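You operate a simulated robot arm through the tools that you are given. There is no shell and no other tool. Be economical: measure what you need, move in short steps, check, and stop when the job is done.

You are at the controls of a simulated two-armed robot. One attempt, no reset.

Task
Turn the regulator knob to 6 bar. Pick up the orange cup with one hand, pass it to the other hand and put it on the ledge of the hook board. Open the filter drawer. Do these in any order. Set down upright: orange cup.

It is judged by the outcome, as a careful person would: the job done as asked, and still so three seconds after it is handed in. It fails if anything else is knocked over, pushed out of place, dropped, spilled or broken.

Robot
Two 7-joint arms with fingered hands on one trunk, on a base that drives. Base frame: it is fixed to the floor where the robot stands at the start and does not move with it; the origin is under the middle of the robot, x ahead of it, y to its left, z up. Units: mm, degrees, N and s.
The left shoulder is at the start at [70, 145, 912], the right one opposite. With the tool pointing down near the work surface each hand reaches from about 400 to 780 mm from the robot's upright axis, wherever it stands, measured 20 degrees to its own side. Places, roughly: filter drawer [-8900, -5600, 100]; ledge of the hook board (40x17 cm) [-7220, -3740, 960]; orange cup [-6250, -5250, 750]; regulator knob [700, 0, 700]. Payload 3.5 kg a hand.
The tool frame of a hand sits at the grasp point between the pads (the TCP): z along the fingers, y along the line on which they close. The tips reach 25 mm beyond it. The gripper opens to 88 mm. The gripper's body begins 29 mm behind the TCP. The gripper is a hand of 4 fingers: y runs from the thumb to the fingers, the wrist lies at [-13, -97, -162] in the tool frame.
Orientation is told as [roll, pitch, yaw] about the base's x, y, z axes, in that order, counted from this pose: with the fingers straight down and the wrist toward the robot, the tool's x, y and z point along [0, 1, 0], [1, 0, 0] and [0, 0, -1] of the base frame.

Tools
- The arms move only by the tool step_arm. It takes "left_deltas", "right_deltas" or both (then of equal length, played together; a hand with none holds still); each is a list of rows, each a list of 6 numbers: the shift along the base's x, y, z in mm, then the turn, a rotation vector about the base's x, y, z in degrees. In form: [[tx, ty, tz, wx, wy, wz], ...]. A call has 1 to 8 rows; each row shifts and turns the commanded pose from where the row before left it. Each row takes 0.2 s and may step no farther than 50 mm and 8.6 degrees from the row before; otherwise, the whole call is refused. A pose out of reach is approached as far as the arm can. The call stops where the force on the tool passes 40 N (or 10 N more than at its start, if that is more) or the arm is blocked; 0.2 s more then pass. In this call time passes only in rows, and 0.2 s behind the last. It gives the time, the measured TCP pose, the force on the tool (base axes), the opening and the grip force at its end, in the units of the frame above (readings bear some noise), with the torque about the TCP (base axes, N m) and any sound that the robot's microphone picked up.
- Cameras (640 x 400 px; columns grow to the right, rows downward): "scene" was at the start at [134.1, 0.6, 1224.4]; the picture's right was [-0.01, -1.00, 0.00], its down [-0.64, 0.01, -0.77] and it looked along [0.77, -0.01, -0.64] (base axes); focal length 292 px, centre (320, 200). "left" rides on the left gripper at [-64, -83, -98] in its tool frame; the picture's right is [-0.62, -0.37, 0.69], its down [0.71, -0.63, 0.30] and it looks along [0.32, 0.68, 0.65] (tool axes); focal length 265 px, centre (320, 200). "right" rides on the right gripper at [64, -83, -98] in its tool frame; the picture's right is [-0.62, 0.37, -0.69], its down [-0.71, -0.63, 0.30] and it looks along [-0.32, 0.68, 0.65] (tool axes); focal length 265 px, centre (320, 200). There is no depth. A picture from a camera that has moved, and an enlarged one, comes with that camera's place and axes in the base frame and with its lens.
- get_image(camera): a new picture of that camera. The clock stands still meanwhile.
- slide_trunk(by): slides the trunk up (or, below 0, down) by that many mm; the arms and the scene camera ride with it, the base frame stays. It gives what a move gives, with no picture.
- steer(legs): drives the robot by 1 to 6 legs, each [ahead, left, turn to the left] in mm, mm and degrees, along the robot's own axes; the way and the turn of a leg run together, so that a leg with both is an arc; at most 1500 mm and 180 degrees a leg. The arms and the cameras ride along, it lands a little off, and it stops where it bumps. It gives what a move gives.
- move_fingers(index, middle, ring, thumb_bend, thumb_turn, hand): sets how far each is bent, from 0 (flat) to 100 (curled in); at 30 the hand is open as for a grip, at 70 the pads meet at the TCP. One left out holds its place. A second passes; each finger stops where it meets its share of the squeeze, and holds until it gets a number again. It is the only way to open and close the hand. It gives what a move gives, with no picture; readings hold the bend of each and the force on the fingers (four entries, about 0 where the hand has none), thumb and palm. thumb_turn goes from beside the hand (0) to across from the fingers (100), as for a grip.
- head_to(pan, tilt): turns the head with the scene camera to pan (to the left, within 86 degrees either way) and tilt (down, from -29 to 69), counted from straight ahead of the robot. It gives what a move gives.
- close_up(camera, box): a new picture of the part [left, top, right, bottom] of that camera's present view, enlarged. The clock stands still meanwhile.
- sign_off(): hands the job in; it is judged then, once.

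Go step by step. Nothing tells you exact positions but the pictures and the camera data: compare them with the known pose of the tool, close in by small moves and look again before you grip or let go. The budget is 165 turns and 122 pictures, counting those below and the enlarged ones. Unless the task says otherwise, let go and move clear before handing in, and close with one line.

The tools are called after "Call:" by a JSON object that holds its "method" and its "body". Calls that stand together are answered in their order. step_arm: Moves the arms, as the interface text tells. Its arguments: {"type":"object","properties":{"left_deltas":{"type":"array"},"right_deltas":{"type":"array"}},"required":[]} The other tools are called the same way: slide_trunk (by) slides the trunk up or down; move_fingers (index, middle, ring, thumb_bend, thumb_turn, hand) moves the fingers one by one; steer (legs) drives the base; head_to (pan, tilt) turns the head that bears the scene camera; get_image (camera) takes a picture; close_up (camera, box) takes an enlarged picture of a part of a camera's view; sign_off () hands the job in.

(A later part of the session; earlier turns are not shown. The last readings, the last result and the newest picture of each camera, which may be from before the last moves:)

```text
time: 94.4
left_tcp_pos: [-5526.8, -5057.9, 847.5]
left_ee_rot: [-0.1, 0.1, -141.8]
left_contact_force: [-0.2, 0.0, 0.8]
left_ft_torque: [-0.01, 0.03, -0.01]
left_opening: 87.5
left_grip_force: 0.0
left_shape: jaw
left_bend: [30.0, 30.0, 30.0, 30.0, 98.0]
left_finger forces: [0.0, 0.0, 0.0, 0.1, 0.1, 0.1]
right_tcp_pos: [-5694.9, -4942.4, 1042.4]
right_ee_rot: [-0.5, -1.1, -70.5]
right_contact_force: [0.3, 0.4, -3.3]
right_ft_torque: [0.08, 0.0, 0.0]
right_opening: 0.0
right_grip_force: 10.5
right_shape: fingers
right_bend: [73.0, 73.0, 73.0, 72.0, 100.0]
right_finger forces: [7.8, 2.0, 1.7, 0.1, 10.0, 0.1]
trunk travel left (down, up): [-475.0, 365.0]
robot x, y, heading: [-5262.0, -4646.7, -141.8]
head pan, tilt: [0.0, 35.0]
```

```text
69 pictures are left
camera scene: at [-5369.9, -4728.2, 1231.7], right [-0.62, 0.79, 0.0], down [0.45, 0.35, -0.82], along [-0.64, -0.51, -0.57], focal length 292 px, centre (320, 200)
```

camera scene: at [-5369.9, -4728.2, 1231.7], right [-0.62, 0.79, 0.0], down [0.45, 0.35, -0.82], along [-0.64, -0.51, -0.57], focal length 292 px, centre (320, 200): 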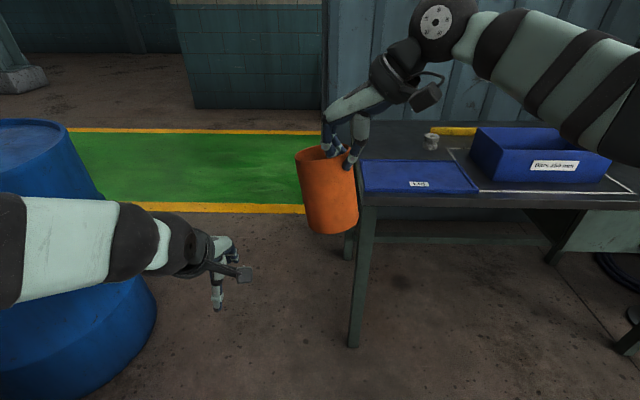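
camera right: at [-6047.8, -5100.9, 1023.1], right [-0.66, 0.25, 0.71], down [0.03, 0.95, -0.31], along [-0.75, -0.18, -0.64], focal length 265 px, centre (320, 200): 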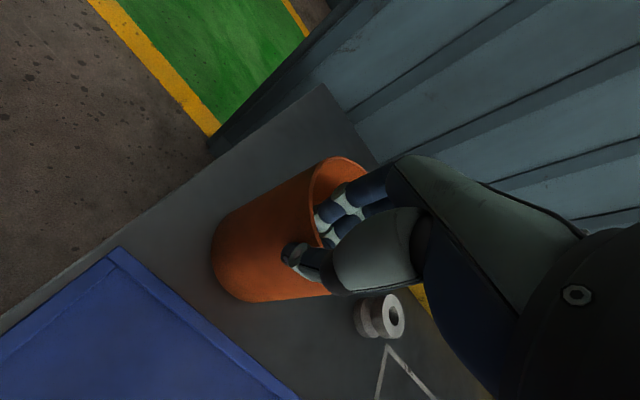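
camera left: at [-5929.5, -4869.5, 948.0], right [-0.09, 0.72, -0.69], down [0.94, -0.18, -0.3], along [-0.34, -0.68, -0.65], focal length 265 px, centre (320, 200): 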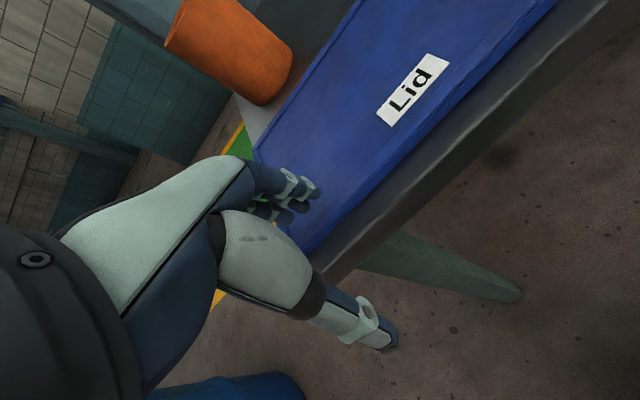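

The rim's left side is free. I'll raise the left hand beside the cup and yaw it inward, mirrored to the right.

Call:
{"method": "step_arm", "body": {"left_deltas": [[0, 0, 45, 0, 0, -7.8], [0, 0, 45, 0, 0, -7.8], [0, 0, 45, 0, 0, -7.8], [0, 0, 45, 0, 0, -7.8], [0, 0, 45, 0, 0, -7.8], [0, 0, 35, 0, 0, -7.8], [0, 0, 0, 0, 0, -7.8], [0, 0, 0, 0, 0, -7.8]]}}

Call:
{"method": "step_arm", "body": {"left_deltas": [[0, 0, 0, 0, 0, -7.8], [-15, 7, 0, 0, 0, 0], [-15, 7, 0, 0, 0, 0]]}}

Call:
{"method": "move_fingers", "body": {"hand": "left", "index": 48, "middle": 48, "ring": 48, "thumb_bend": 46, "thumb_turn": 100}}

Call:
{"method": "get_image", "body": {"camera": "scene"}}

Call:
{"method": "get_image", "body": {"camera": "left"}}

```text
time: 96.2
left_tcp_pos: [-5527.4, -5059.4, 1108.4]
left_ee_rot: [0.1, 0.0, 155.6]
left_contact_force: [-0.9, 0.5, 0.7]
left_ft_torque: [0.03, 0.02, -0.02]
left_opening: 87.9
left_grip_force: 0.1
left_shape: jaw
left_bend: [30.0, 30.0, 30.0, 30.0, 98.0]
left_finger forces: [0.0, 0.0, 0.1, 0.0, 0.0, 0.0]
right_tcp_pos: [-5695.2, -4942.9, 1043.0]
right_ee_rot: [-0.5, -1.0, -70.7]
right_contact_force: [0.4, 0.8, -3.9]
right_ft_torque: [0.1, 0.02, -0.02]
right_opening: 0.0
right_grip_force: 10.4
right_shape: fingers
right_bend: [73.0, 73.0, 73.0, 72.0, 100.0]
right_finger forces: [7.3, 2.2, 1.9, 0.1, 10.0, 0.1]
trunk travel left (down, up): [-475.0, 365.0]
robot x, y, heading: [-5260.6, -4643.0, -142.0]
head pan, tilt: [0.0, 35.0]
```

```text
time: 97.0
left_tcp_pos: [-5558.6, -5044.4, 1106.7]
left_ee_rot: [-0.1, 0.0, 148.0]
left_contact_force: [-0.3, -0.1, 0.4]
left_ft_torque: [0.0, 0.0, -0.02]
left_opening: 87.7
left_grip_force: 0.0
left_shape: jaw
left_bend: [30.0, 30.0, 30.0, 30.0, 98.0]
left_finger forces: [0.0, 0.0, 0.1, 0.0, 0.0, 0.1]
right_tcp_pos: [-5697.0, -4940.7, 1041.9]
right_ee_rot: [-0.5, -1.1, -70.7]
right_contact_force: [-0.2, 0.7, -3.8]
right_ft_torque: [0.11, 0.0, 0.01]
right_opening: 0.0
right_grip_force: 10.3
right_shape: fingers
right_bend: [73.0, 73.0, 73.0, 72.0, 100.0]
right_finger forces: [7.3, 2.1, 1.9, 0.0, 9.9, 0.0]
trunk travel left (down, up): [-475.0, 365.0]
robot x, y, heading: [-5255.9, -4643.7, -142.0]
head pan, tilt: [0.0, 35.0]
```

```text
time: 98.0
left_tcp_pos: [-5558.3, -5043.3, 1107.9]
left_ee_rot: [0.0, 0.0, 147.9]
left_contact_force: [0.2, -0.8, -0.1]
left_ft_torque: [0.02, -0.02, -0.01]
left_opening: 48.9
left_grip_force: 0.0
left_shape: fingers
left_bend: [48.0, 48.0, 48.0, 46.0, 99.0]
left_finger forces: [0.0, 0.1, 0.1, 0.0, 0.0, 0.0]
right_tcp_pos: [-5695.3, -4942.5, 1042.0]
right_ee_rot: [-0.5, -1.1, -70.8]
right_contact_force: [-0.4, 0.7, -4.2]
right_ft_torque: [0.07, 0.0, -0.01]
right_opening: 0.0
right_grip_force: 10.9
right_shape: fingers
right_bend: [73.0, 73.0, 73.0, 72.0, 100.0]
right_finger forces: [7.2, 2.1, 2.0, 0.1, 9.8, 0.1]
trunk travel left (down, up): [-475.0, 365.0]
robot x, y, heading: [-5253.7, -4646.3, -141.7]
head pan, tilt: [0.0, 35.0]
```

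```text
68 pictures are left
camera scene: at [-5369.9, -4727.8, 1231.7], right [-0.62, 0.79, 0.0], down [0.45, 0.35, -0.82], along [-0.64, -0.51, -0.57], focal length 292 px, centre (320, 200)
```

scene: 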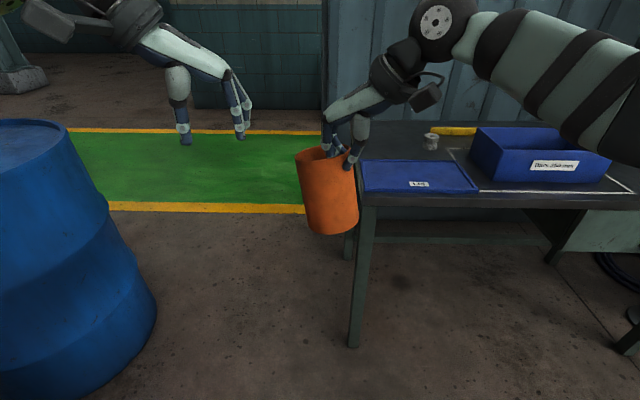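

```text
67 pictures are left
camera left: at [-5452.9, -5033.7, 1206.5], right [0.64, 0.33, -0.69], down [0.16, -0.94, -0.3], along [-0.75, 0.09, -0.65], focal length 265 px, centre (320, 200)
```

left: 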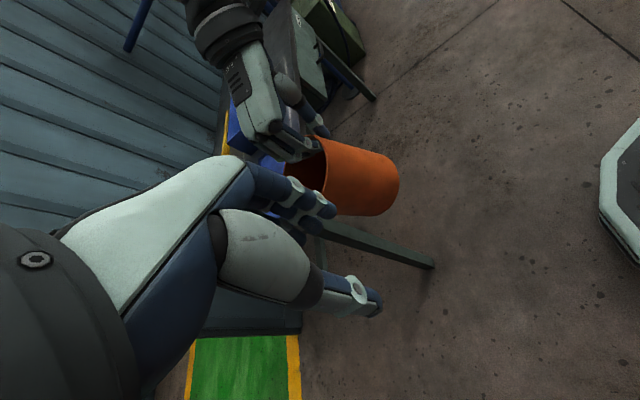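

Both hands face each other with the cup between. I'll enlarge the views to place the rim exactly.

Call:
{"method": "close_up", "body": {"camera": "scene", "box": [280, 110, 380, 240]}}

Call:
{"method": "close_up", "body": {"camera": "left", "box": [250, 90, 410, 250]}}

```text
3.08 times, centred on (330, 175) of scene
camera zoom: at [-5369.9, -4727.8, 1231.7], right [-0.62, 0.79, 0.0], down [0.45, 0.35, -0.82], along [-0.64, -0.51, -0.57], focal length 898 px, centre (289, 277)
```

zoom: 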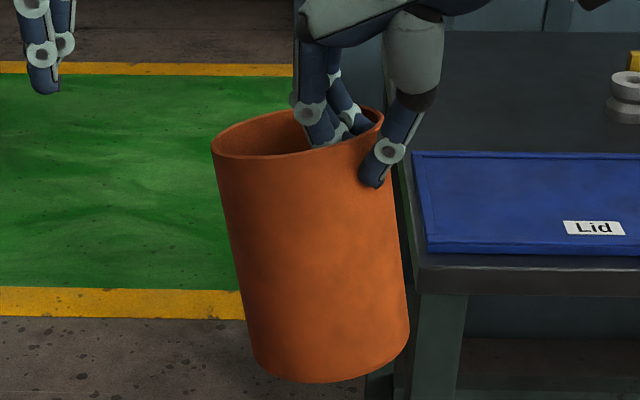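

```text
2.50 times, centred on (330, 170) of left
camera zoom: at [-5452.9, -5033.7, 1206.5], right [0.64, 0.33, -0.69], down [0.16, -0.94, -0.3], along [-0.75, 0.09, -0.65], focal length 664 px, centre (295, 275)
```

zoom: 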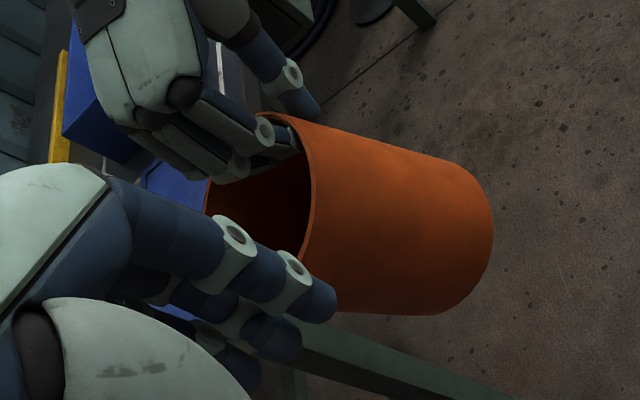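

The cup sags about 10° to the left in the grip. I'll level it by turning the right hand and then look again.

Call:
{"method": "step_arm", "body": {"right_deltas": [[0, 0, 0, -3.9, -3.1, 0], [0, 0, 0, -3.9, -3.1, 0]]}}

Call:
{"method": "close_up", "body": {"camera": "scene", "box": [280, 100, 380, 240]}}

Call:
{"method": "get_image", "body": {"camera": "left"}}

```text
time: 98.6
left_tcp_pos: [-5557.9, -5044.6, 1107.1]
left_ee_rot: [0.1, -0.1, 148.0]
left_contact_force: [-0.1, -0.7, -0.5]
left_ft_torque: [0.02, 0.0, 0.02]
left_opening: 48.6
left_grip_force: 0.0
left_shape: fingers
left_bend: [48.0, 48.0, 48.0, 46.0, 99.0]
left_finger forces: [0.0, 0.1, 0.1, 0.0, 0.0, 0.1]
right_tcp_pos: [-5696.9, -4941.9, 1041.9]
right_ee_rot: [2.8, -10.5, -70.9]
right_contact_force: [0.3, 1.3, -3.6]
right_ft_torque: [0.11, 0.05, 0.0]
right_opening: 0.0
right_grip_force: 10.5
right_shape: fingers
right_bend: [73.0, 73.0, 73.0, 72.0, 100.0]
right_finger forces: [8.0, 2.1, 1.8, 0.0, 10.6, 0.1]
trunk travel left (down, up): [-475.0, 365.0]
robot x, y, heading: [-5258.4, -4644.9, -141.6]
head pan, tilt: [0.0, 35.0]
```

```text
2.86 times, centred on (330, 170) of scene
camera zoom: at [-5370.2, -4727.5, 1231.7], right [-0.62, 0.79, 0.0], down [0.45, 0.35, -0.82], along [-0.64, -0.51, -0.57], focal length 834 px, centre (291, 286)
```

zoom: 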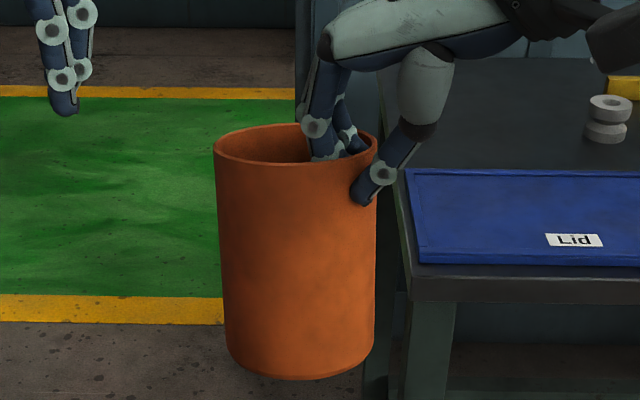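

```text
63 pictures are left
camera left: at [-5453.1, -5033.4, 1206.6], right [0.64, 0.33, -0.69], down [0.16, -0.94, -0.3], along [-0.75, 0.09, -0.65], focal length 265 px, centre (320, 200)
```

left: 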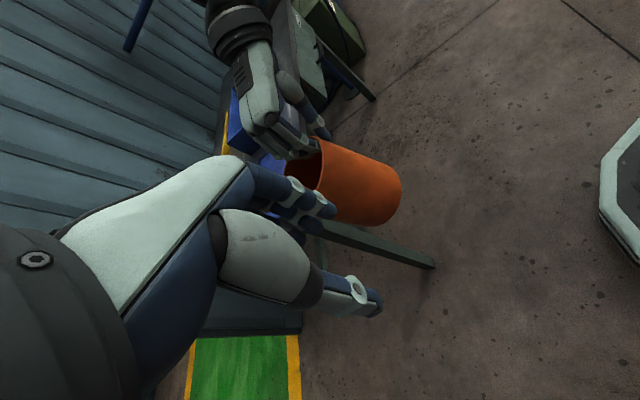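

The cup is upright now, with the rim centre near (-5683, -4976, 1048). I'll lean the left hand outward a little for knuckle clearance and bring it over the left rim.

Call:
{"method": "move_fingers", "body": {"hand": "left", "index": 52, "middle": 52, "ring": 52, "thumb_bend": 46}}

Call:
{"method": "step_arm", "body": {"left_deltas": [[-22, 11.5, 0, 3.9, 3.1, 0], [-22, 11.5, 0, 3.9, 3.1, 0], [-22, 11.5, 0, 0, 0, 0], [-20, 10, 0, 0, 0, 0]]}}

Call:
{"method": "close_up", "body": {"camera": "scene", "box": [240, 60, 400, 240]}}

Call:
{"method": "get_image", "body": {"camera": "left"}}

```text
time: 99.6
left_tcp_pos: [-5558.2, -5044.3, 1107.1]
left_ee_rot: [0.0, 0.1, 148.0]
left_contact_force: [-0.9, 0.9, 0.2]
left_ft_torque: [0.0, -0.02, 0.02]
left_opening: 44.3
left_grip_force: 0.0
left_shape: fingers
left_bend: [52.0, 52.0, 52.0, 46.0, 99.0]
left_finger forces: [0.1, 0.0, 0.0, 0.0, 0.0, 0.0]
right_tcp_pos: [-5695.7, -4942.7, 1042.0]
right_ee_rot: [2.7, -10.4, -70.9]
right_contact_force: [0.9, 0.6, -3.0]
right_ft_torque: [0.14, 0.0, 0.01]
right_opening: 0.2
right_grip_force: 10.7
right_shape: fingers
right_bend: [73.0, 73.0, 73.0, 72.0, 100.0]
right_finger forces: [7.8, 2.1, 1.8, 0.0, 10.3, 0.1]
trunk travel left (down, up): [-475.0, 365.0]
robot x, y, heading: [-5261.2, -4642.8, -142.2]
head pan, tilt: [0.0, 35.0]
```

```text
time: 100.6
left_tcp_pos: [-5646.2, -5001.2, 1109.5]
left_ee_rot: [-3.5, -9.3, 148.3]
left_contact_force: [-0.1, 0.2, -0.2]
left_ft_torque: [0.01, -0.03, 0.02]
left_opening: 44.1
left_grip_force: 0.0
left_shape: fingers
left_bend: [52.0, 52.0, 52.0, 46.0, 99.0]
left_finger forces: [0.0, 0.1, 0.1, 0.0, 0.1, 0.0]
right_tcp_pos: [-5697.1, -4942.3, 1042.4]
right_ee_rot: [2.9, -10.4, -71.1]
right_contact_force: [-0.7, -0.4, -3.8]
right_ft_torque: [0.14, -0.01, 0.04]
right_opening: 0.1
right_grip_force: 11.0
right_shape: fingers
right_bend: [73.0, 73.0, 73.0, 72.0, 100.0]
right_finger forces: [8.1, 2.0, 1.8, 0.0, 10.5, 0.1]
trunk travel left (down, up): [-475.0, 365.0]
robot x, y, heading: [-5262.7, -4648.7, -141.8]
head pan, tilt: [0.0, 35.0]
```

```text
2.22 times, centred on (320, 150) of scene
camera zoom: at [-5370.8, -4727.7, 1231.7], right [-0.62, 0.79, 0.0], down [0.45, 0.35, -0.82], along [-0.64, -0.51, -0.57], focal length 648 px, centre (320, 311)
```

zoom: 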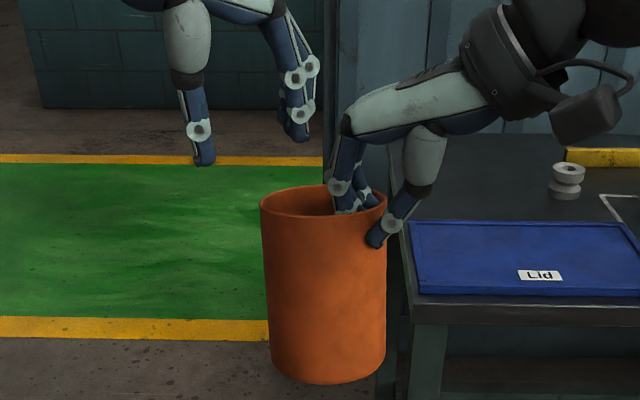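

```text
61 pictures are left
camera left: at [-5531.0, -5002.2, 1196.6], right [0.57, 0.43, -0.71], down [0.12, -0.89, -0.44], along [-0.82, 0.17, -0.55], focal length 265 px, centre (320, 200)
```

left: 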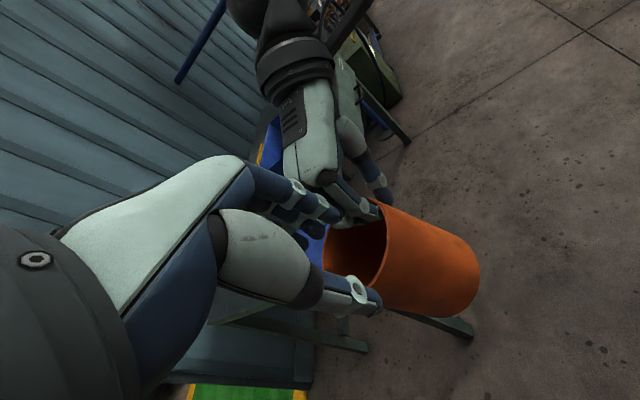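

Alignment is good, with clearance to the right hand. Lowering the left hand over the rim.

Call:
{"method": "step_arm", "body": {"left_deltas": [[-1, 1, -18, 0, 0, 0], [-1, 1, -18, 0, 0, 0], [0, 0, -16, 0, 0, 0]]}}

Call:
{"method": "close_up", "body": {"camera": "scene", "box": [240, 60, 400, 240]}}

Call:
{"method": "get_image", "body": {"camera": "left"}}

```text
time: 101.4
left_tcp_pos: [-5647.1, -5000.3, 1057.6]
left_ee_rot: [-3.5, -9.3, 148.4]
left_contact_force: [0.0, -0.6, -0.5]
left_ft_torque: [0.01, 0.02, 0.04]
left_opening: 44.1
left_grip_force: 0.1
left_shape: fingers
left_bend: [52.0, 52.0, 52.0, 46.0, 99.0]
left_finger forces: [0.1, 0.0, 0.0, 0.0, 0.0, 0.1]
right_tcp_pos: [-5695.0, -4942.1, 1042.0]
right_ee_rot: [2.8, -10.3, -71.1]
right_contact_force: [-0.3, -0.4, -3.1]
right_ft_torque: [0.1, 0.03, -0.01]
right_opening: 0.0
right_grip_force: 10.8
right_shape: fingers
right_bend: [73.0, 73.0, 73.0, 72.0, 100.0]
right_finger forces: [7.6, 2.1, 1.7, 0.0, 10.4, 0.1]
trunk travel left (down, up): [-475.0, 365.0]
robot x, y, heading: [-5261.3, -4641.2, -141.9]
head pan, tilt: [0.0, 35.0]
```

```text
2.22 times, centred on (320, 150) of scene
camera zoom: at [-5369.9, -4728.0, 1231.7], right [-0.62, 0.79, 0.0], down [0.45, 0.35, -0.82], along [-0.64, -0.51, -0.57], focal length 648 px, centre (320, 311)
```

zoom: 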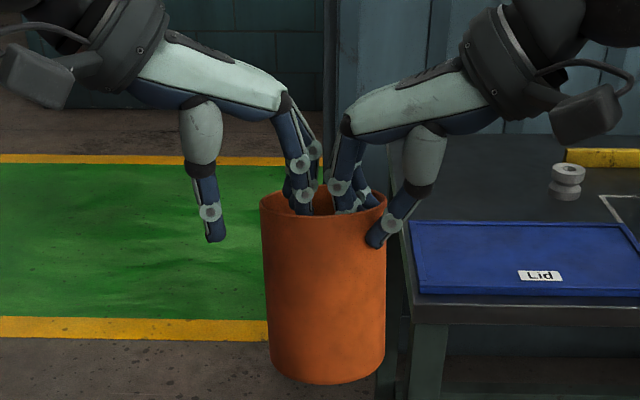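

```text
59 pictures are left
camera left: at [-5531.4, -5001.3, 1144.4], right [0.56, 0.43, -0.71], down [0.11, -0.89, -0.44], along [-0.82, 0.17, -0.55], focal length 265 px, centre (320, 200)
```

left: 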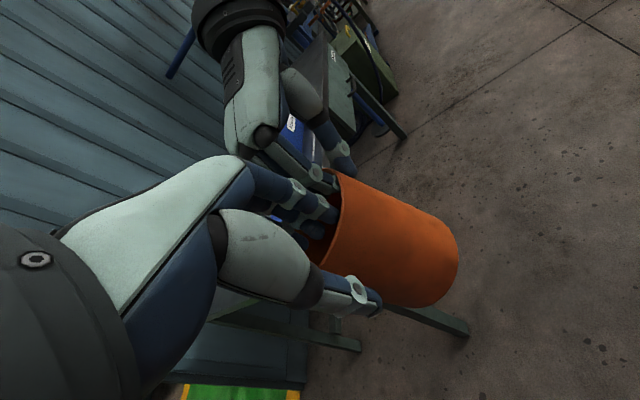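

Left fingers are inside and the thumb is outside. I'll go down a bit more and close.

Call:
{"method": "step_arm", "body": {"left_deltas": [[0, 0, -13, 0, 0, 0]]}}

Call:
{"method": "move_fingers", "body": {"hand": "left", "thumb_bend": 64}}

Call:
{"method": "move_fingers", "body": {"hand": "left", "index": 75, "middle": 75, "ring": 75, "thumb_bend": 76}}

Call:
{"method": "close_up", "body": {"camera": "scene", "box": [240, 60, 400, 240]}}

```text
time: 101.8
left_tcp_pos: [-5646.6, -4999.1, 1043.5]
left_ee_rot: [-3.4, -9.5, 148.3]
left_contact_force: [0.1, -0.6, -0.2]
left_ft_torque: [-0.01, 0.0, 0.05]
left_opening: 44.1
left_grip_force: 0.6
left_shape: fingers
left_bend: [52.0, 52.0, 52.0, 46.0, 99.0]
left_finger forces: [0.3, 0.1, 0.0, 0.1, 0.1, 0.0]
right_tcp_pos: [-5695.8, -4942.8, 1042.6]
right_ee_rot: [2.7, -10.4, -71.0]
right_contact_force: [-0.5, -1.1, -3.1]
right_ft_torque: [0.14, 0.04, 0.02]
right_opening: 0.0
right_grip_force: 11.0
right_shape: fingers
right_bend: [73.0, 73.0, 73.0, 72.0, 100.0]
right_finger forces: [7.5, 2.1, 2.1, 0.0, 10.5, 0.0]
trunk travel left (down, up): [-475.0, 365.0]
robot x, y, heading: [-5257.2, -4645.3, -142.0]
head pan, tilt: [0.0, 35.0]
```

```text
time: 102.8
left_tcp_pos: [-5646.2, -4999.3, 1045.7]
left_ee_rot: [-3.3, -9.4, 148.2]
left_contact_force: [0.4, -0.3, 0.3]
left_ft_torque: [0.0, -0.04, -0.02]
left_opening: 24.7
left_grip_force: 0.6
left_shape: fingers
left_bend: [52.0, 52.0, 52.0, 64.0, 100.0]
left_finger forces: [0.3, 0.0, 0.1, 0.0, 0.1, 0.0]
right_tcp_pos: [-5696.4, -4942.3, 1041.6]
right_ee_rot: [2.8, -10.4, -71.0]
right_contact_force: [-0.1, 0.1, -2.9]
right_ft_torque: [0.09, 0.01, 0.02]
right_opening: 0.1
right_grip_force: 11.0
right_shape: fingers
right_bend: [73.0, 73.0, 73.0, 72.0, 100.0]
right_finger forces: [7.5, 2.1, 2.1, 0.1, 10.6, 0.0]
trunk travel left (down, up): [-475.0, 365.0]
robot x, y, heading: [-5258.3, -4643.9, -141.7]
head pan, tilt: [0.0, 35.0]
```

```text
time: 103.8
left_tcp_pos: [-5646.4, -4998.1, 1044.0]
left_ee_rot: [-3.4, -9.4, 148.1]
left_contact_force: [-11.8, 11.9, 0.3]
left_ft_torque: [0.25, 0.12, -0.14]
left_opening: 0.0
left_grip_force: 14.2
left_shape: fingers
left_bend: [72.0, 73.0, 73.0, 75.0, 100.0]
left_finger forces: [10.0, 5.1, 7.0, 0.1, 7.6, 0.0]
right_tcp_pos: [-5696.5, -4943.6, 1043.2]
right_ee_rot: [2.8, -10.6, -71.0]
right_contact_force: [11.6, -12.3, -2.6]
right_ft_torque: [-0.11, -0.09, 0.18]
right_opening: 0.0
right_grip_force: 12.3
right_shape: fingers
right_bend: [73.0, 73.0, 73.0, 72.0, 100.0]
right_finger forces: [7.3, 5.2, 7.6, 0.1, 4.7, 0.0]
trunk travel left (down, up): [-475.0, 365.0]
robot x, y, heading: [-5258.6, -4642.8, -141.7]
head pan, tilt: [0.0, 35.0]
```

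```text
2.22 times, centred on (320, 150) of scene
camera zoom: at [-5369.9, -4727.8, 1231.7], right [-0.62, 0.79, 0.0], down [0.45, 0.35, -0.82], along [-0.64, -0.51, -0.57], focal length 648 px, centre (320, 311)
```

zoom: 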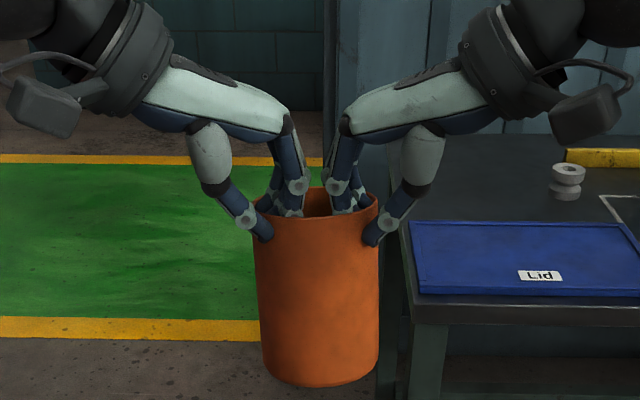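

Both hands hold the cup, with some pull between them. I'll relax that by a few mm, then release the right hand.

Call:
{"method": "step_arm", "body": {"left_deltas": [[-3, 3, 0, 0, 0, 0]]}}

Call:
{"method": "move_fingers", "body": {"hand": "right", "thumb_bend": 48, "index": 60, "middle": 60, "ring": 60}}

Call:
{"method": "close_up", "body": {"camera": "scene", "box": [240, 60, 400, 240]}}

```text
time: 104.2
left_tcp_pos: [-5648.3, -4995.2, 1043.3]
left_ee_rot: [-3.4, -9.4, 148.4]
left_contact_force: [-6.6, 7.3, 0.3]
left_ft_torque: [0.18, 0.08, -0.09]
left_opening: 0.1
left_grip_force: 13.5
left_shape: fingers
left_bend: [73.0, 73.0, 73.0, 75.0, 100.0]
left_finger forces: [8.6, 4.1, 5.2, 0.0, 9.3, 0.1]
right_tcp_pos: [-5696.7, -4942.1, 1042.1]
right_ee_rot: [2.8, -10.4, -71.1]
right_contact_force: [6.5, -6.8, -3.8]
right_ft_torque: [-0.06, 0.01, 0.09]
right_opening: 0.0
right_grip_force: 11.5
right_shape: fingers
right_bend: [73.0, 73.0, 73.0, 72.0, 100.0]
right_finger forces: [6.3, 3.9, 5.6, 0.0, 6.6, 0.1]
trunk travel left (down, up): [-475.0, 365.0]
robot x, y, heading: [-5257.4, -4642.7, -141.9]
head pan, tilt: [0.0, 35.0]
```

```text
time: 105.2
left_tcp_pos: [-5649.6, -4995.6, 1043.4]
left_ee_rot: [-3.4, -9.4, 148.4]
left_contact_force: [0.3, 1.3, 0.5]
left_ft_torque: [-0.04, -0.08, -0.02]
left_opening: 0.0
left_grip_force: 11.7
left_shape: fingers
left_bend: [73.0, 74.0, 75.0, 73.0, 100.0]
left_finger forces: [8.0, 2.7, 1.7, 0.0, 11.1, 0.1]
right_tcp_pos: [-5695.3, -4943.8, 1042.2]
right_ee_rot: [2.8, -10.4, -71.0]
right_contact_force: [-1.5, -0.8, -0.2]
right_ft_torque: [0.0, -0.01, 0.0]
right_opening: 32.7
right_grip_force: 0.4
right_shape: fingers
right_bend: [60.0, 60.0, 60.0, 48.0, 100.0]
right_finger forces: [0.1, 0.0, 0.1, 0.0, 0.2, 0.0]
trunk travel left (down, up): [-475.0, 365.0]
robot x, y, heading: [-5259.2, -4643.1, -142.1]
head pan, tilt: [0.0, 35.0]
```

```text
2.22 times, centred on (320, 150) of scene
camera zoom: at [-5369.9, -4727.8, 1231.7], right [-0.62, 0.79, 0.0], down [0.45, 0.35, -0.82], along [-0.64, -0.51, -0.57], focal length 648 px, centre (320, 311)
```

zoom: 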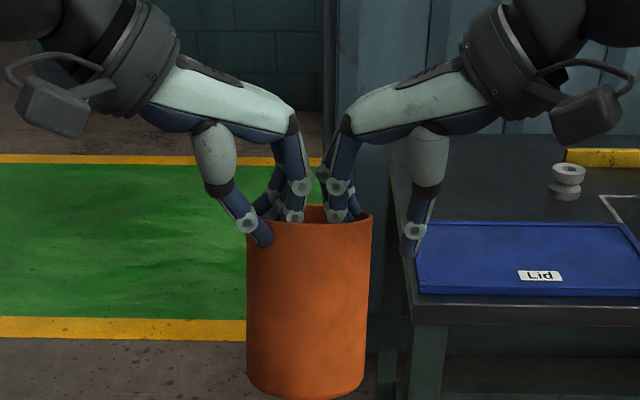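

The left hand now carries the cup. I'll lift the right hand straight out and clear.

Call:
{"method": "step_arm", "body": {"right_deltas": [[0, 0, 15, 0, 0, 0], [0, 0, 20, 0, 0, 0], [0, 0, 25, 0, 0, 0], [0, 0, 25, 0, 0, 0]]}}

Call:
{"method": "close_up", "body": {"camera": "scene", "box": [220, 40, 400, 260]}}

```text
time: 106.2
left_tcp_pos: [-5648.7, -4996.2, 1043.4]
left_ee_rot: [-3.3, -9.4, 148.3]
left_contact_force: [0.7, -0.4, -0.3]
left_ft_torque: [-0.05, -0.1, 0.02]
left_opening: 0.0
left_grip_force: 11.5
left_shape: fingers
left_bend: [73.0, 74.0, 75.0, 73.0, 100.0]
left_finger forces: [8.2, 2.7, 1.5, 0.0, 10.8, 0.0]
right_tcp_pos: [-5698.5, -4943.1, 1123.9]
right_ee_rot: [2.8, -10.5, -71.1]
right_contact_force: [-0.1, -0.1, 0.6]
right_ft_torque: [-0.02, 0.0, -0.02]
right_opening: 32.7
right_grip_force: 0.1
right_shape: fingers
right_bend: [60.0, 60.0, 60.0, 48.0, 100.0]
right_finger forces: [0.0, 0.1, 0.0, 0.0, 0.0, 0.1]
trunk travel left (down, up): [-475.0, 365.0]
robot x, y, heading: [-5261.7, -4647.5, -141.8]
head pan, tilt: [0.0, 35.0]
```

```text
1.82 times, centred on (310, 150) of scene
camera zoom: at [-5369.7, -4728.2, 1231.7], right [-0.62, 0.79, 0.0], down [0.45, 0.35, -0.82], along [-0.64, -0.51, -0.57], focal length 530 px, centre (338, 291)
```

zoom: 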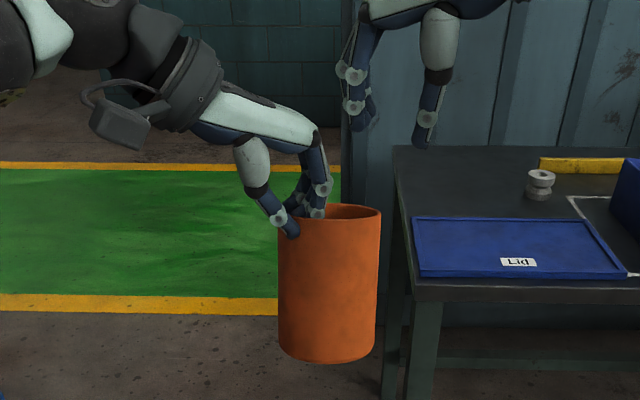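

The cup hangs almost upright from the left hand. I'll move the right hand off to the side, then turn the left hand so its wrist faces me and the cup is in front.

Call:
{"method": "step_arm", "body": {"right_deltas": [[-28, 35, 0, 3.9, 3.1, 0], [-28, 35, 0, 3.9, 3.1, 0], [-28, 35, 0, 0, 0, 0], [0, 0, 0, 0, 0, -7.8], [0, 0, 0, 0, 0, -7.8], [0, 0, 0, 0, 0, -7.8], [0, 0, 0, 0, 0, -7.8], [0, 0, 0, 0, 0, -7.8]]}}

Call:
{"method": "step_arm", "body": {"right_deltas": [[0, 0, 0, 0, 0, -7.8], [0, 0, 0, 0, 0, -7.8], [0, 0, 0, 0, 0, -7.8], [0, 0, 0, 0, 0, -7.8], [0, 0, 0, 0, 0, 0]], "left_deltas": [[8, -10, 0, 0, 0, 7.8], [8, -10, 0, 0, 0, 7.8], [8, -10, 0, 0, 0, 7.8], [8, -10, 0, 0, 0, 7.8], [8, -10, 0, 0, 0, 7.8]]}}

Call:
{"method": "step_arm", "body": {"left_deltas": [[8, -10, 0, 0, 0, 7.8], [8, -10, 0, 0, 0, 7.8], [8, -10, 0, 0, 0, 7.8], [8, -10, 0, 0, 0, 7.8]]}}

Call:
{"method": "slide_trunk", "body": {"by": 120}}

Call:
{"method": "get_image", "body": {"camera": "scene"}}

```text
time: 108.0
left_tcp_pos: [-5648.8, -4996.2, 1045.4]
left_ee_rot: [-3.5, -9.4, 148.3]
left_contact_force: [0.7, 0.3, -0.3]
left_ft_torque: [-0.04, -0.1, 0.01]
left_opening: 0.3
left_grip_force: 11.9
left_shape: fingers
left_bend: [73.0, 74.0, 75.0, 73.0, 100.0]
left_finger forces: [8.3, 2.7, 1.6, 0.0, 11.3, 0.1]
right_tcp_pos: [-5780.3, -4839.1, 1128.0]
right_ee_rot: [-0.6, -1.0, -109.9]
right_contact_force: [0.6, -0.3, -0.4]
right_ft_torque: [0.02, 0.0, 0.03]
right_opening: 32.6
right_grip_force: 0.2
right_shape: fingers
right_bend: [60.0, 60.0, 60.0, 48.0, 100.0]
right_finger forces: [0.1, 0.0, 0.0, 0.0, 0.1, 0.0]
trunk travel left (down, up): [-475.0, 365.0]
robot x, y, heading: [-5258.0, -4644.6, -142.0]
head pan, tilt: [0.0, 35.0]
```

```text
time: 109.2
left_tcp_pos: [-5609.5, -5044.3, 1044.8]
left_ee_rot: [-3.3, -9.4, -172.6]
left_contact_force: [0.6, -0.5, -0.1]
left_ft_torque: [-0.01, -0.08, -0.02]
left_opening: 0.3
left_grip_force: 11.8
left_shape: fingers
left_bend: [73.0, 74.0, 75.0, 73.0, 100.0]
left_finger forces: [7.8, 2.7, 1.6, 0.0, 11.0, 0.1]
right_tcp_pos: [-5780.3, -4837.6, 1127.3]
right_ee_rot: [-0.6, -1.2, -141.0]
right_contact_force: [-0.2, 0.5, 0.4]
right_ft_torque: [0.02, 0.0, 0.01]
right_opening: 32.7
right_grip_force: 0.0
right_shape: fingers
right_bend: [60.0, 60.0, 60.0, 48.0, 100.0]
right_finger forces: [0.1, 0.0, 0.0, 0.0, 0.1, 0.0]
trunk travel left (down, up): [-475.0, 365.0]
robot x, y, heading: [-5260.4, -4645.2, -142.3]
head pan, tilt: [0.0, 35.0]
```

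```text
time: 110.2
left_tcp_pos: [-5576.4, -5084.6, 1041.9]
left_ee_rot: [-3.4, -9.5, -141.3]
left_contact_force: [0.2, -0.2, 0.2]
left_ft_torque: [0.08, -0.04, -0.01]
left_opening: 0.0
left_grip_force: 11.2
left_shape: fingers
left_bend: [73.0, 74.0, 75.0, 73.0, 100.0]
left_finger forces: [7.8, 2.7, 1.4, 0.0, 10.8, 0.0]
right_tcp_pos: [-5781.2, -4837.9, 1127.3]
right_ee_rot: [-0.5, -1.0, -140.9]
right_contact_force: [0.0, 0.8, 0.2]
right_ft_torque: [0.03, -0.02, -0.01]
right_opening: 32.6
right_grip_force: 0.1
right_shape: fingers
right_bend: [60.0, 60.0, 60.0, 48.0, 100.0]
right_finger forces: [0.1, 0.0, 0.1, 0.1, 0.0, 0.1]
trunk travel left (down, up): [-475.0, 365.0]
robot x, y, heading: [-5258.0, -4641.5, -141.9]
head pan, tilt: [0.0, 35.0]
```

```text
time: 111.7
left_tcp_pos: [-5576.9, -5085.3, 1163.6]
left_ee_rot: [-3.2, -9.3, -141.6]
left_contact_force: [-0.1, -0.2, -3.4]
left_ft_torque: [0.04, -0.04, -0.01]
left_opening: 0.0
left_grip_force: 11.2
left_shape: fingers
left_bend: [73.0, 74.0, 75.0, 73.0, 100.0]
left_finger forces: [8.0, 2.8, 1.3, 0.0, 10.8, 0.1]
right_tcp_pos: [-5781.0, -4837.8, 1247.7]
right_ee_rot: [-0.5, -1.0, -140.8]
right_contact_force: [0.0, -0.5, -0.7]
right_ft_torque: [0.0, 0.0, -0.02]
right_opening: 32.4
right_grip_force: 0.1
right_shape: fingers
right_bend: [60.0, 60.0, 60.0, 48.0, 100.0]
right_finger forces: [0.0, 0.0, 0.1, 0.1, 0.0, 0.0]
trunk travel left (down, up): [-595.0, 245.0]
robot x, y, heading: [-5257.5, -4644.5, -142.0]
head pan, tilt: [0.0, 35.0]
```

```text
55 pictures are left
camera scene: at [-5369.9, -4728.0, 1351.7], right [-0.62, 0.79, 0.0], down [0.45, 0.35, -0.82], along [-0.64, -0.51, -0.57], focal length 292 px, centre (320, 200)
```

scene: 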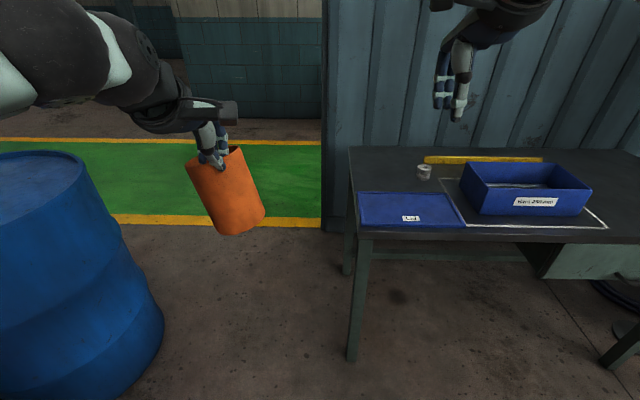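

The cup is safe in the left hand, though tilted, and I'll level it before placing. Now I'll strafe right along the aisle toward the hook board.

Call:
{"method": "steer", "body": {"legs": [[60, -1000, 0]]}}

Call:
{"method": "head_to", "body": {"pan": -35, "tilt": 25}}

Call:
{"method": "get_image", "body": {"camera": "scene"}}

```text
time: 116.8
left_tcp_pos: [-6234.4, -4337.9, 1164.0]
left_ee_rot: [-3.4, -9.5, -142.1]
left_contact_force: [0.2, -0.5, -4.0]
left_ft_torque: [0.07, -0.05, 0.02]
left_opening: 0.0
left_grip_force: 10.9
left_shape: fingers
left_bend: [73.0, 74.0, 75.0, 73.0, 100.0]
left_finger forces: [8.0, 2.8, 1.2, 0.0, 10.7, 0.1]
right_tcp_pos: [-6434.2, -4090.1, 1247.2]
right_ee_rot: [-0.6, -1.1, -141.5]
right_contact_force: [-0.1, 0.4, 0.2]
right_ft_torque: [0.0, 0.03, -0.02]
right_opening: 32.7
right_grip_force: 0.1
right_shape: fingers
right_bend: [60.0, 60.0, 60.0, 48.0, 100.0]
right_finger forces: [0.0, 0.1, 0.0, 0.0, 0.1, 0.0]
trunk travel left (down, up): [-595.0, 245.0]
robot x, y, heading: [-5910.2, -3900.2, -142.3]
head pan, tilt: [0.0, 35.0]
```

```text
time: 117.8
left_tcp_pos: [-6233.7, -4339.5, 1164.0]
left_ee_rot: [-3.4, -9.2, -142.1]
left_contact_force: [-0.5, -0.2, -3.2]
left_ft_torque: [0.04, -0.07, 0.0]
left_opening: 0.0
left_grip_force: 11.1
left_shape: fingers
left_bend: [73.0, 74.0, 75.0, 72.0, 100.0]
left_finger forces: [8.0, 2.7, 1.3, 0.0, 10.7, 0.0]
right_tcp_pos: [-6435.2, -4089.4, 1248.7]
right_ee_rot: [-0.5, -0.9, -141.5]
right_contact_force: [0.7, 0.3, -0.3]
right_ft_torque: [-0.02, 0.0, 0.03]
right_opening: 32.7
right_grip_force: 0.1
right_shape: fingers
right_bend: [60.0, 60.0, 60.0, 48.0, 100.0]
right_finger forces: [0.1, 0.0, 0.0, 0.1, 0.0, 0.1]
trunk travel left (down, up): [-595.0, 245.0]
robot x, y, heading: [-5913.2, -3901.4, -142.3]
head pan, tilt: [-35.0, 25.0]
```

```text
54 pictures are left
camera scene: at [-6045.6, -3934.0, 1367.5], right [-0.05, 1.0, 0.0], down [0.42, 0.02, -0.91], along [-0.91, -0.04, -0.42], focal length 292 px, centre (320, 200)
```

scene: 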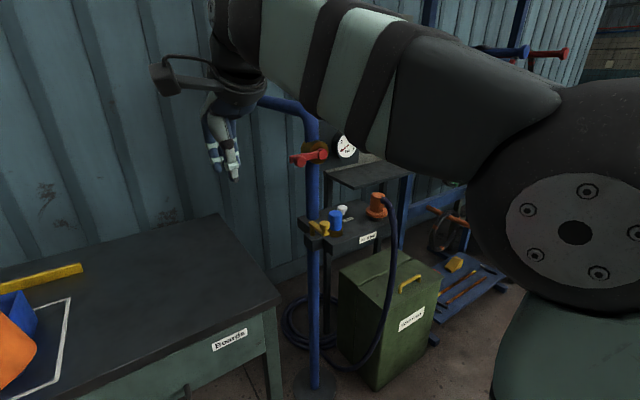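

I can see the stand, a small valve shelf, a green cabinet and the dark ledge behind them. I'll tuck the right arm back and continue strafing.

Call:
{"method": "step_arm", "body": {"right_deltas": [[34, 27, 0, 0, 0, 0], [34, 27, 0, 0, 0, 0], [34, 27, -20, 0, 0, 0], [0, 0, -40, 0, 0, 0], [0, 0, -40, 0, 0, 0]]}}

Call:
{"method": "steer", "body": {"legs": [[0, -920, 0]]}}

Call:
{"method": "head_to", "body": {"pan": 0, "tilt": 22}}

Call:
{"method": "get_image", "body": {"camera": "scene"}}

```text
time: 119.0
left_tcp_pos: [-6236.3, -4338.4, 1162.7]
left_ee_rot: [-3.3, -9.4, -142.1]
left_contact_force: [0.6, -0.7, -3.3]
left_ft_torque: [0.03, -0.09, 0.02]
left_opening: 0.0
left_grip_force: 11.5
left_shape: fingers
left_bend: [73.0, 74.0, 75.0, 72.0, 100.0]
left_finger forces: [7.9, 2.6, 1.3, 0.0, 10.7, 0.0]
right_tcp_pos: [-6344.3, -4025.2, 1131.3]
right_ee_rot: [-0.5, -1.2, -141.4]
right_contact_force: [0.0, -0.5, -0.3]
right_ft_torque: [-0.02, 0.01, 0.0]
right_opening: 32.3
right_grip_force: 0.0
right_shape: fingers
right_bend: [60.0, 60.0, 60.0, 48.0, 100.0]
right_finger forces: [0.0, 0.0, 0.0, 0.0, 0.0, 0.0]
right hand out of reach, approached as far as the arm can: row 3
trunk travel left (down, up): [-595.0, 245.0]
robot x, y, heading: [-5912.3, -3895.5, -142.5]
head pan, tilt: [-35.0, 25.0]
```

```text
time: 123.8
left_tcp_pos: [-6789.4, -3618.4, 1162.8]
left_ee_rot: [-3.4, -9.3, -141.7]
left_contact_force: [-0.2, 0.8, -3.7]
left_ft_torque: [0.05, -0.1, 0.02]
left_opening: 0.0
left_grip_force: 11.4
left_shape: fingers
left_bend: [73.0, 74.0, 75.0, 72.0, 100.0]
left_finger forces: [7.9, 2.7, 1.1, 0.0, 10.6, 0.0]
right_tcp_pos: [-6903.1, -3307.0, 1132.4]
right_ee_rot: [-0.5, -1.1, -140.9]
right_contact_force: [0.8, 0.6, 0.3]
right_ft_torque: [0.01, -0.01, -0.04]
right_opening: 32.3
right_grip_force: 0.0
right_shape: fingers
right_bend: [60.0, 60.0, 60.0, 48.0, 100.0]
right_finger forces: [0.0, 0.0, 0.0, 0.0, 0.0, 0.1]
trunk travel left (down, up): [-595.0, 245.0]
robot x, y, heading: [-6471.9, -3177.2, -141.9]
head pan, tilt: [-35.0, 25.0]
```

```text
time: 124.9
left_tcp_pos: [-6790.8, -3618.6, 1162.8]
left_ee_rot: [-3.4, -9.3, -141.7]
left_contact_force: [-0.3, 0.3, -3.7]
left_ft_torque: [0.06, -0.06, 0.0]
left_opening: 0.0
left_grip_force: 11.5
left_shape: fingers
left_bend: [73.0, 74.0, 75.0, 72.0, 100.0]
left_finger forces: [8.0, 2.7, 1.1, 0.0, 10.7, 0.0]
right_tcp_pos: [-6903.6, -3306.7, 1133.0]
right_ee_rot: [-0.5, -1.0, -141.0]
right_contact_force: [-0.2, 0.0, -0.2]
right_ft_torque: [0.02, 0.0, 0.01]
right_opening: 32.6
right_grip_force: 0.1
right_shape: fingers
right_bend: [60.0, 60.0, 60.0, 48.0, 100.0]
right_finger forces: [0.1, 0.1, 0.0, 0.0, 0.1, 0.1]
trunk travel left (down, up): [-595.0, 245.0]
robot x, y, heading: [-6469.0, -3179.7, -142.2]
head pan, tilt: [0.0, 22.0]
```

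```text
53 pictures are left
camera scene: at [-6586.2, -3264.8, 1372.4], right [-0.61, 0.79, 0.0], down [0.3, 0.23, -0.93], along [-0.73, -0.57, -0.38], focal length 292 px, centre (320, 200)
```

scene: 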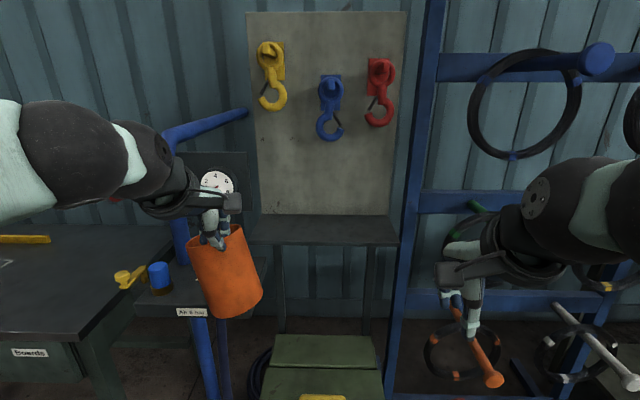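

The ledge is clear and straight ahead, with its centre near (-7206, -3742, 960). First I'll level the cup, then check its fore-aft tilt.

Call:
{"method": "step_arm", "body": {"left_deltas": [[0, 0, 0, -3.8, -3.0, 0], [0, 0, 0, -3.8, -3.0, 0]]}}

Call:
{"method": "close_up", "body": {"camera": "scene", "box": [160, 180, 300, 340]}}

Call:
{"method": "get_image", "body": {"camera": "right"}}

Call:
{"method": "get_image", "body": {"camera": "left"}}

```text
time: 125.5
left_tcp_pos: [-6791.4, -3618.6, 1163.6]
left_ee_rot: [6.5, -9.3, -143.3]
left_contact_force: [-0.8, 0.0, -3.5]
left_ft_torque: [0.11, -0.04, -0.01]
left_opening: 0.0
left_grip_force: 11.8
left_shape: fingers
left_bend: [73.0, 74.0, 75.0, 72.0, 100.0]
left_finger forces: [7.2, 3.7, 1.1, 0.0, 10.9, 0.1]
right_tcp_pos: [-6903.8, -3307.2, 1132.0]
right_ee_rot: [-0.5, -1.0, -140.9]
right_contact_force: [0.0, 0.6, -0.4]
right_ft_torque: [0.0, -0.02, -0.01]
right_opening: 32.6
right_grip_force: 0.1
right_shape: fingers
right_bend: [60.0, 60.0, 60.0, 48.0, 100.0]
right_finger forces: [0.1, 0.1, 0.1, 0.0, 0.1, 0.0]
trunk travel left (down, up): [-595.0, 245.0]
robot x, y, heading: [-6473.6, -3180.2, -142.0]
head pan, tilt: [0.0, 22.0]
```

```text
2.50 times, centred on (230, 260) of scene
camera zoom: at [-6586.7, -3264.2, 1372.4], right [-0.62, 0.79, 0.0], down [0.3, 0.23, -0.93], along [-0.73, -0.57, -0.38], focal length 729 px, centre (545, 50)
```

zoom: 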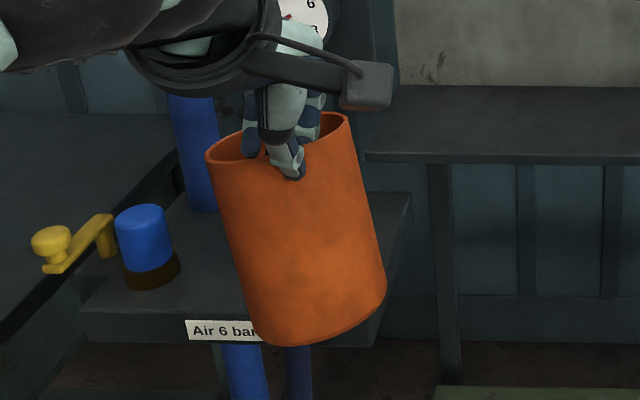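

```text
51 pictures are left
camera right: at [-6796.1, -3303.3, 1229.3], right [-0.66, 0.25, 0.7], down [0.03, 0.95, -0.31], along [-0.75, -0.18, -0.64], focal length 265 px, centre (320, 200)
```

right: 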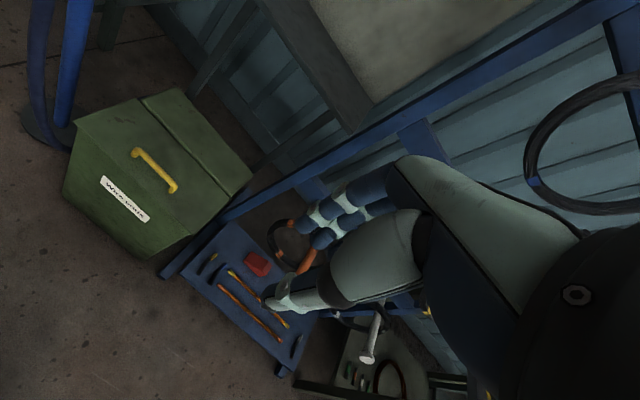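

```text
50 pictures are left
camera left: at [-6757.6, -3500.0, 1239.7], right [-0.13, 0.58, -0.81], down [0.92, -0.25, -0.32], along [-0.38, -0.78, -0.5], focal length 265 px, centre (320, 200)
```

left: 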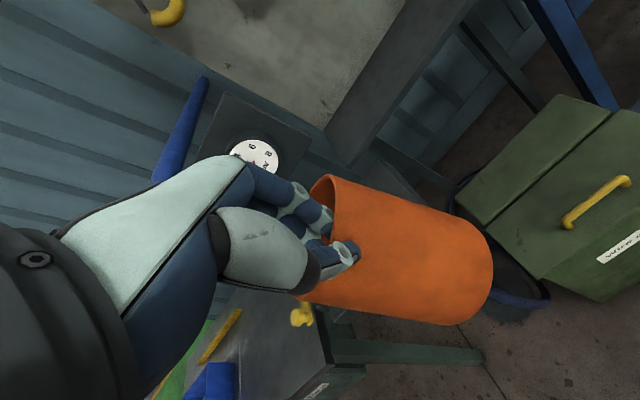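

The cup still leans about 6° to the right and slightly toward me, so I'll correct that. Then I'll drive 230 mm ahead toward the ledge with the cup held well above it.

Call:
{"method": "step_arm", "body": {"left_deltas": [[0, 0, 0, -3.6, -0.3, 0], [0, 0, 0, -3.6, -0.3, 0]]}}

Call:
{"method": "steer", "body": {"legs": [[230, 0, 0]]}}

Call:
{"method": "head_to", "body": {"pan": 0, "tilt": 30}}

Call:
{"method": "get_image", "body": {"camera": "scene"}}

Call:
{"method": "get_image", "body": {"camera": "left"}}

```text
time: 126.1
left_tcp_pos: [-6791.1, -3618.1, 1163.0]
left_ee_rot: [12.9, -13.0, -144.5]
left_contact_force: [-0.7, 0.2, -3.3]
left_ft_torque: [0.08, -0.04, -0.02]
left_opening: 0.1
left_grip_force: 10.9
left_shape: fingers
left_bend: [73.0, 74.0, 75.0, 72.0, 100.0]
left_finger forces: [6.7, 4.8, 0.0, 0.0, 10.7, 0.0]
right_tcp_pos: [-6903.8, -3306.3, 1133.1]
right_ee_rot: [-0.5, -1.0, -141.0]
right_contact_force: [-0.4, -0.3, -0.1]
right_ft_torque: [0.0, 0.02, -0.01]
right_opening: 32.5
right_grip_force: 0.0
right_shape: fingers
right_bend: [60.0, 60.0, 60.0, 48.0, 100.0]
right_finger forces: [0.0, 0.0, 0.0, 0.0, 0.0, 0.1]
trunk travel left (down, up): [-595.0, 245.0]
robot x, y, heading: [-6467.5, -3180.7, -141.8]
head pan, tilt: [0.0, 22.0]
```

```text
time: 127.8
left_tcp_pos: [-6970.8, -3759.7, 1164.2]
left_ee_rot: [12.7, -13.0, -144.5]
left_contact_force: [1.1, -0.3, -2.8]
left_ft_torque: [0.1, -0.03, 0.04]
left_opening: 0.0
left_grip_force: 11.1
left_shape: fingers
left_bend: [73.0, 73.0, 75.0, 72.0, 100.0]
left_finger forces: [6.7, 4.6, 0.0, 0.0, 10.6, 0.0]
right_tcp_pos: [-7084.2, -3449.8, 1132.7]
right_ee_rot: [-0.5, -1.1, -141.0]
right_contact_force: [0.2, 1.2, 0.3]
right_ft_torque: [0.04, -0.01, -0.02]
right_opening: 32.4
right_grip_force: 0.0
right_shape: fingers
right_bend: [60.0, 60.0, 60.0, 48.0, 100.0]
right_finger forces: [0.0, 0.1, 0.0, 0.1, 0.0, 0.1]
trunk travel left (down, up): [-595.0, 245.0]
robot x, y, heading: [-6654.3, -3319.4, -142.0]
head pan, tilt: [0.0, 22.0]
```

```text
time: 128.5
left_tcp_pos: [-6972.4, -3761.0, 1162.9]
left_ee_rot: [12.8, -12.8, -144.4]
left_contact_force: [-0.1, 0.5, -3.8]
left_ft_torque: [0.06, -0.06, 0.01]
left_opening: 0.1
left_grip_force: 10.6
left_shape: fingers
left_bend: [73.0, 73.0, 75.0, 72.0, 100.0]
left_finger forces: [6.7, 4.6, 0.0, 0.0, 10.6, 0.0]
right_tcp_pos: [-7084.6, -3449.5, 1133.2]
right_ee_rot: [-0.5, -1.1, -141.0]
right_contact_force: [0.2, 0.6, -0.1]
right_ft_torque: [-0.01, -0.04, -0.02]
right_opening: 32.7
right_grip_force: 0.2
right_shape: fingers
right_bend: [60.0, 60.0, 60.0, 48.0, 100.0]
right_finger forces: [0.0, 0.1, 0.0, 0.0, 0.0, 0.0]
trunk travel left (down, up): [-595.0, 245.0]
robot x, y, heading: [-6652.3, -3321.4, -142.1]
head pan, tilt: [0.0, 30.0]
```

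```text
49 pictures are left
camera scene: at [-6766.3, -3405.6, 1359.5], right [-0.62, 0.79, 0.0], down [0.39, 0.31, -0.87], along [-0.68, -0.53, -0.5], focal length 292 px, centre (320, 200)
```

scene: 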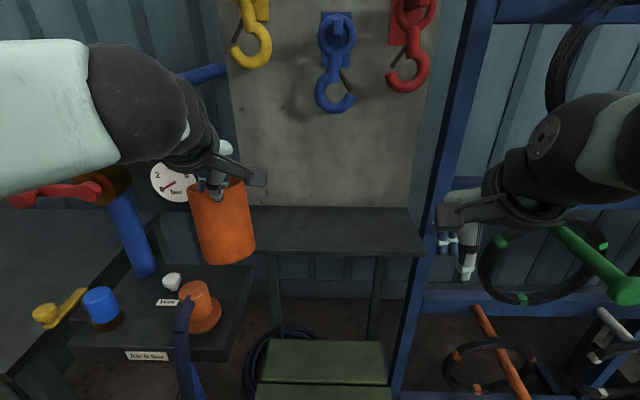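

```text
48 pictures are left
camera left: at [-6939.8, -3634.2, 1224.6], right [-0.12, 0.47, -0.87], down [0.92, -0.28, -0.28], along [-0.38, -0.84, -0.4], focal length 265 px, centre (320, 200)
```

left: 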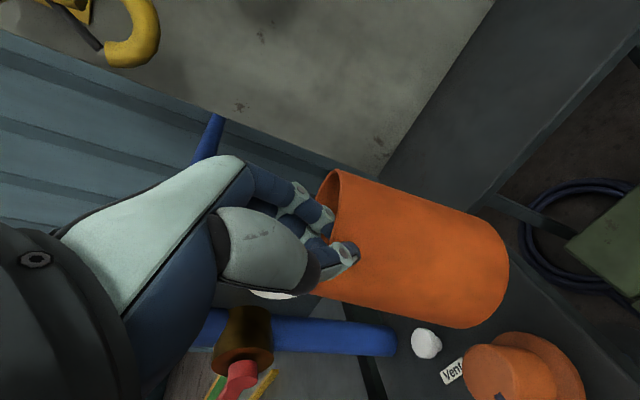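

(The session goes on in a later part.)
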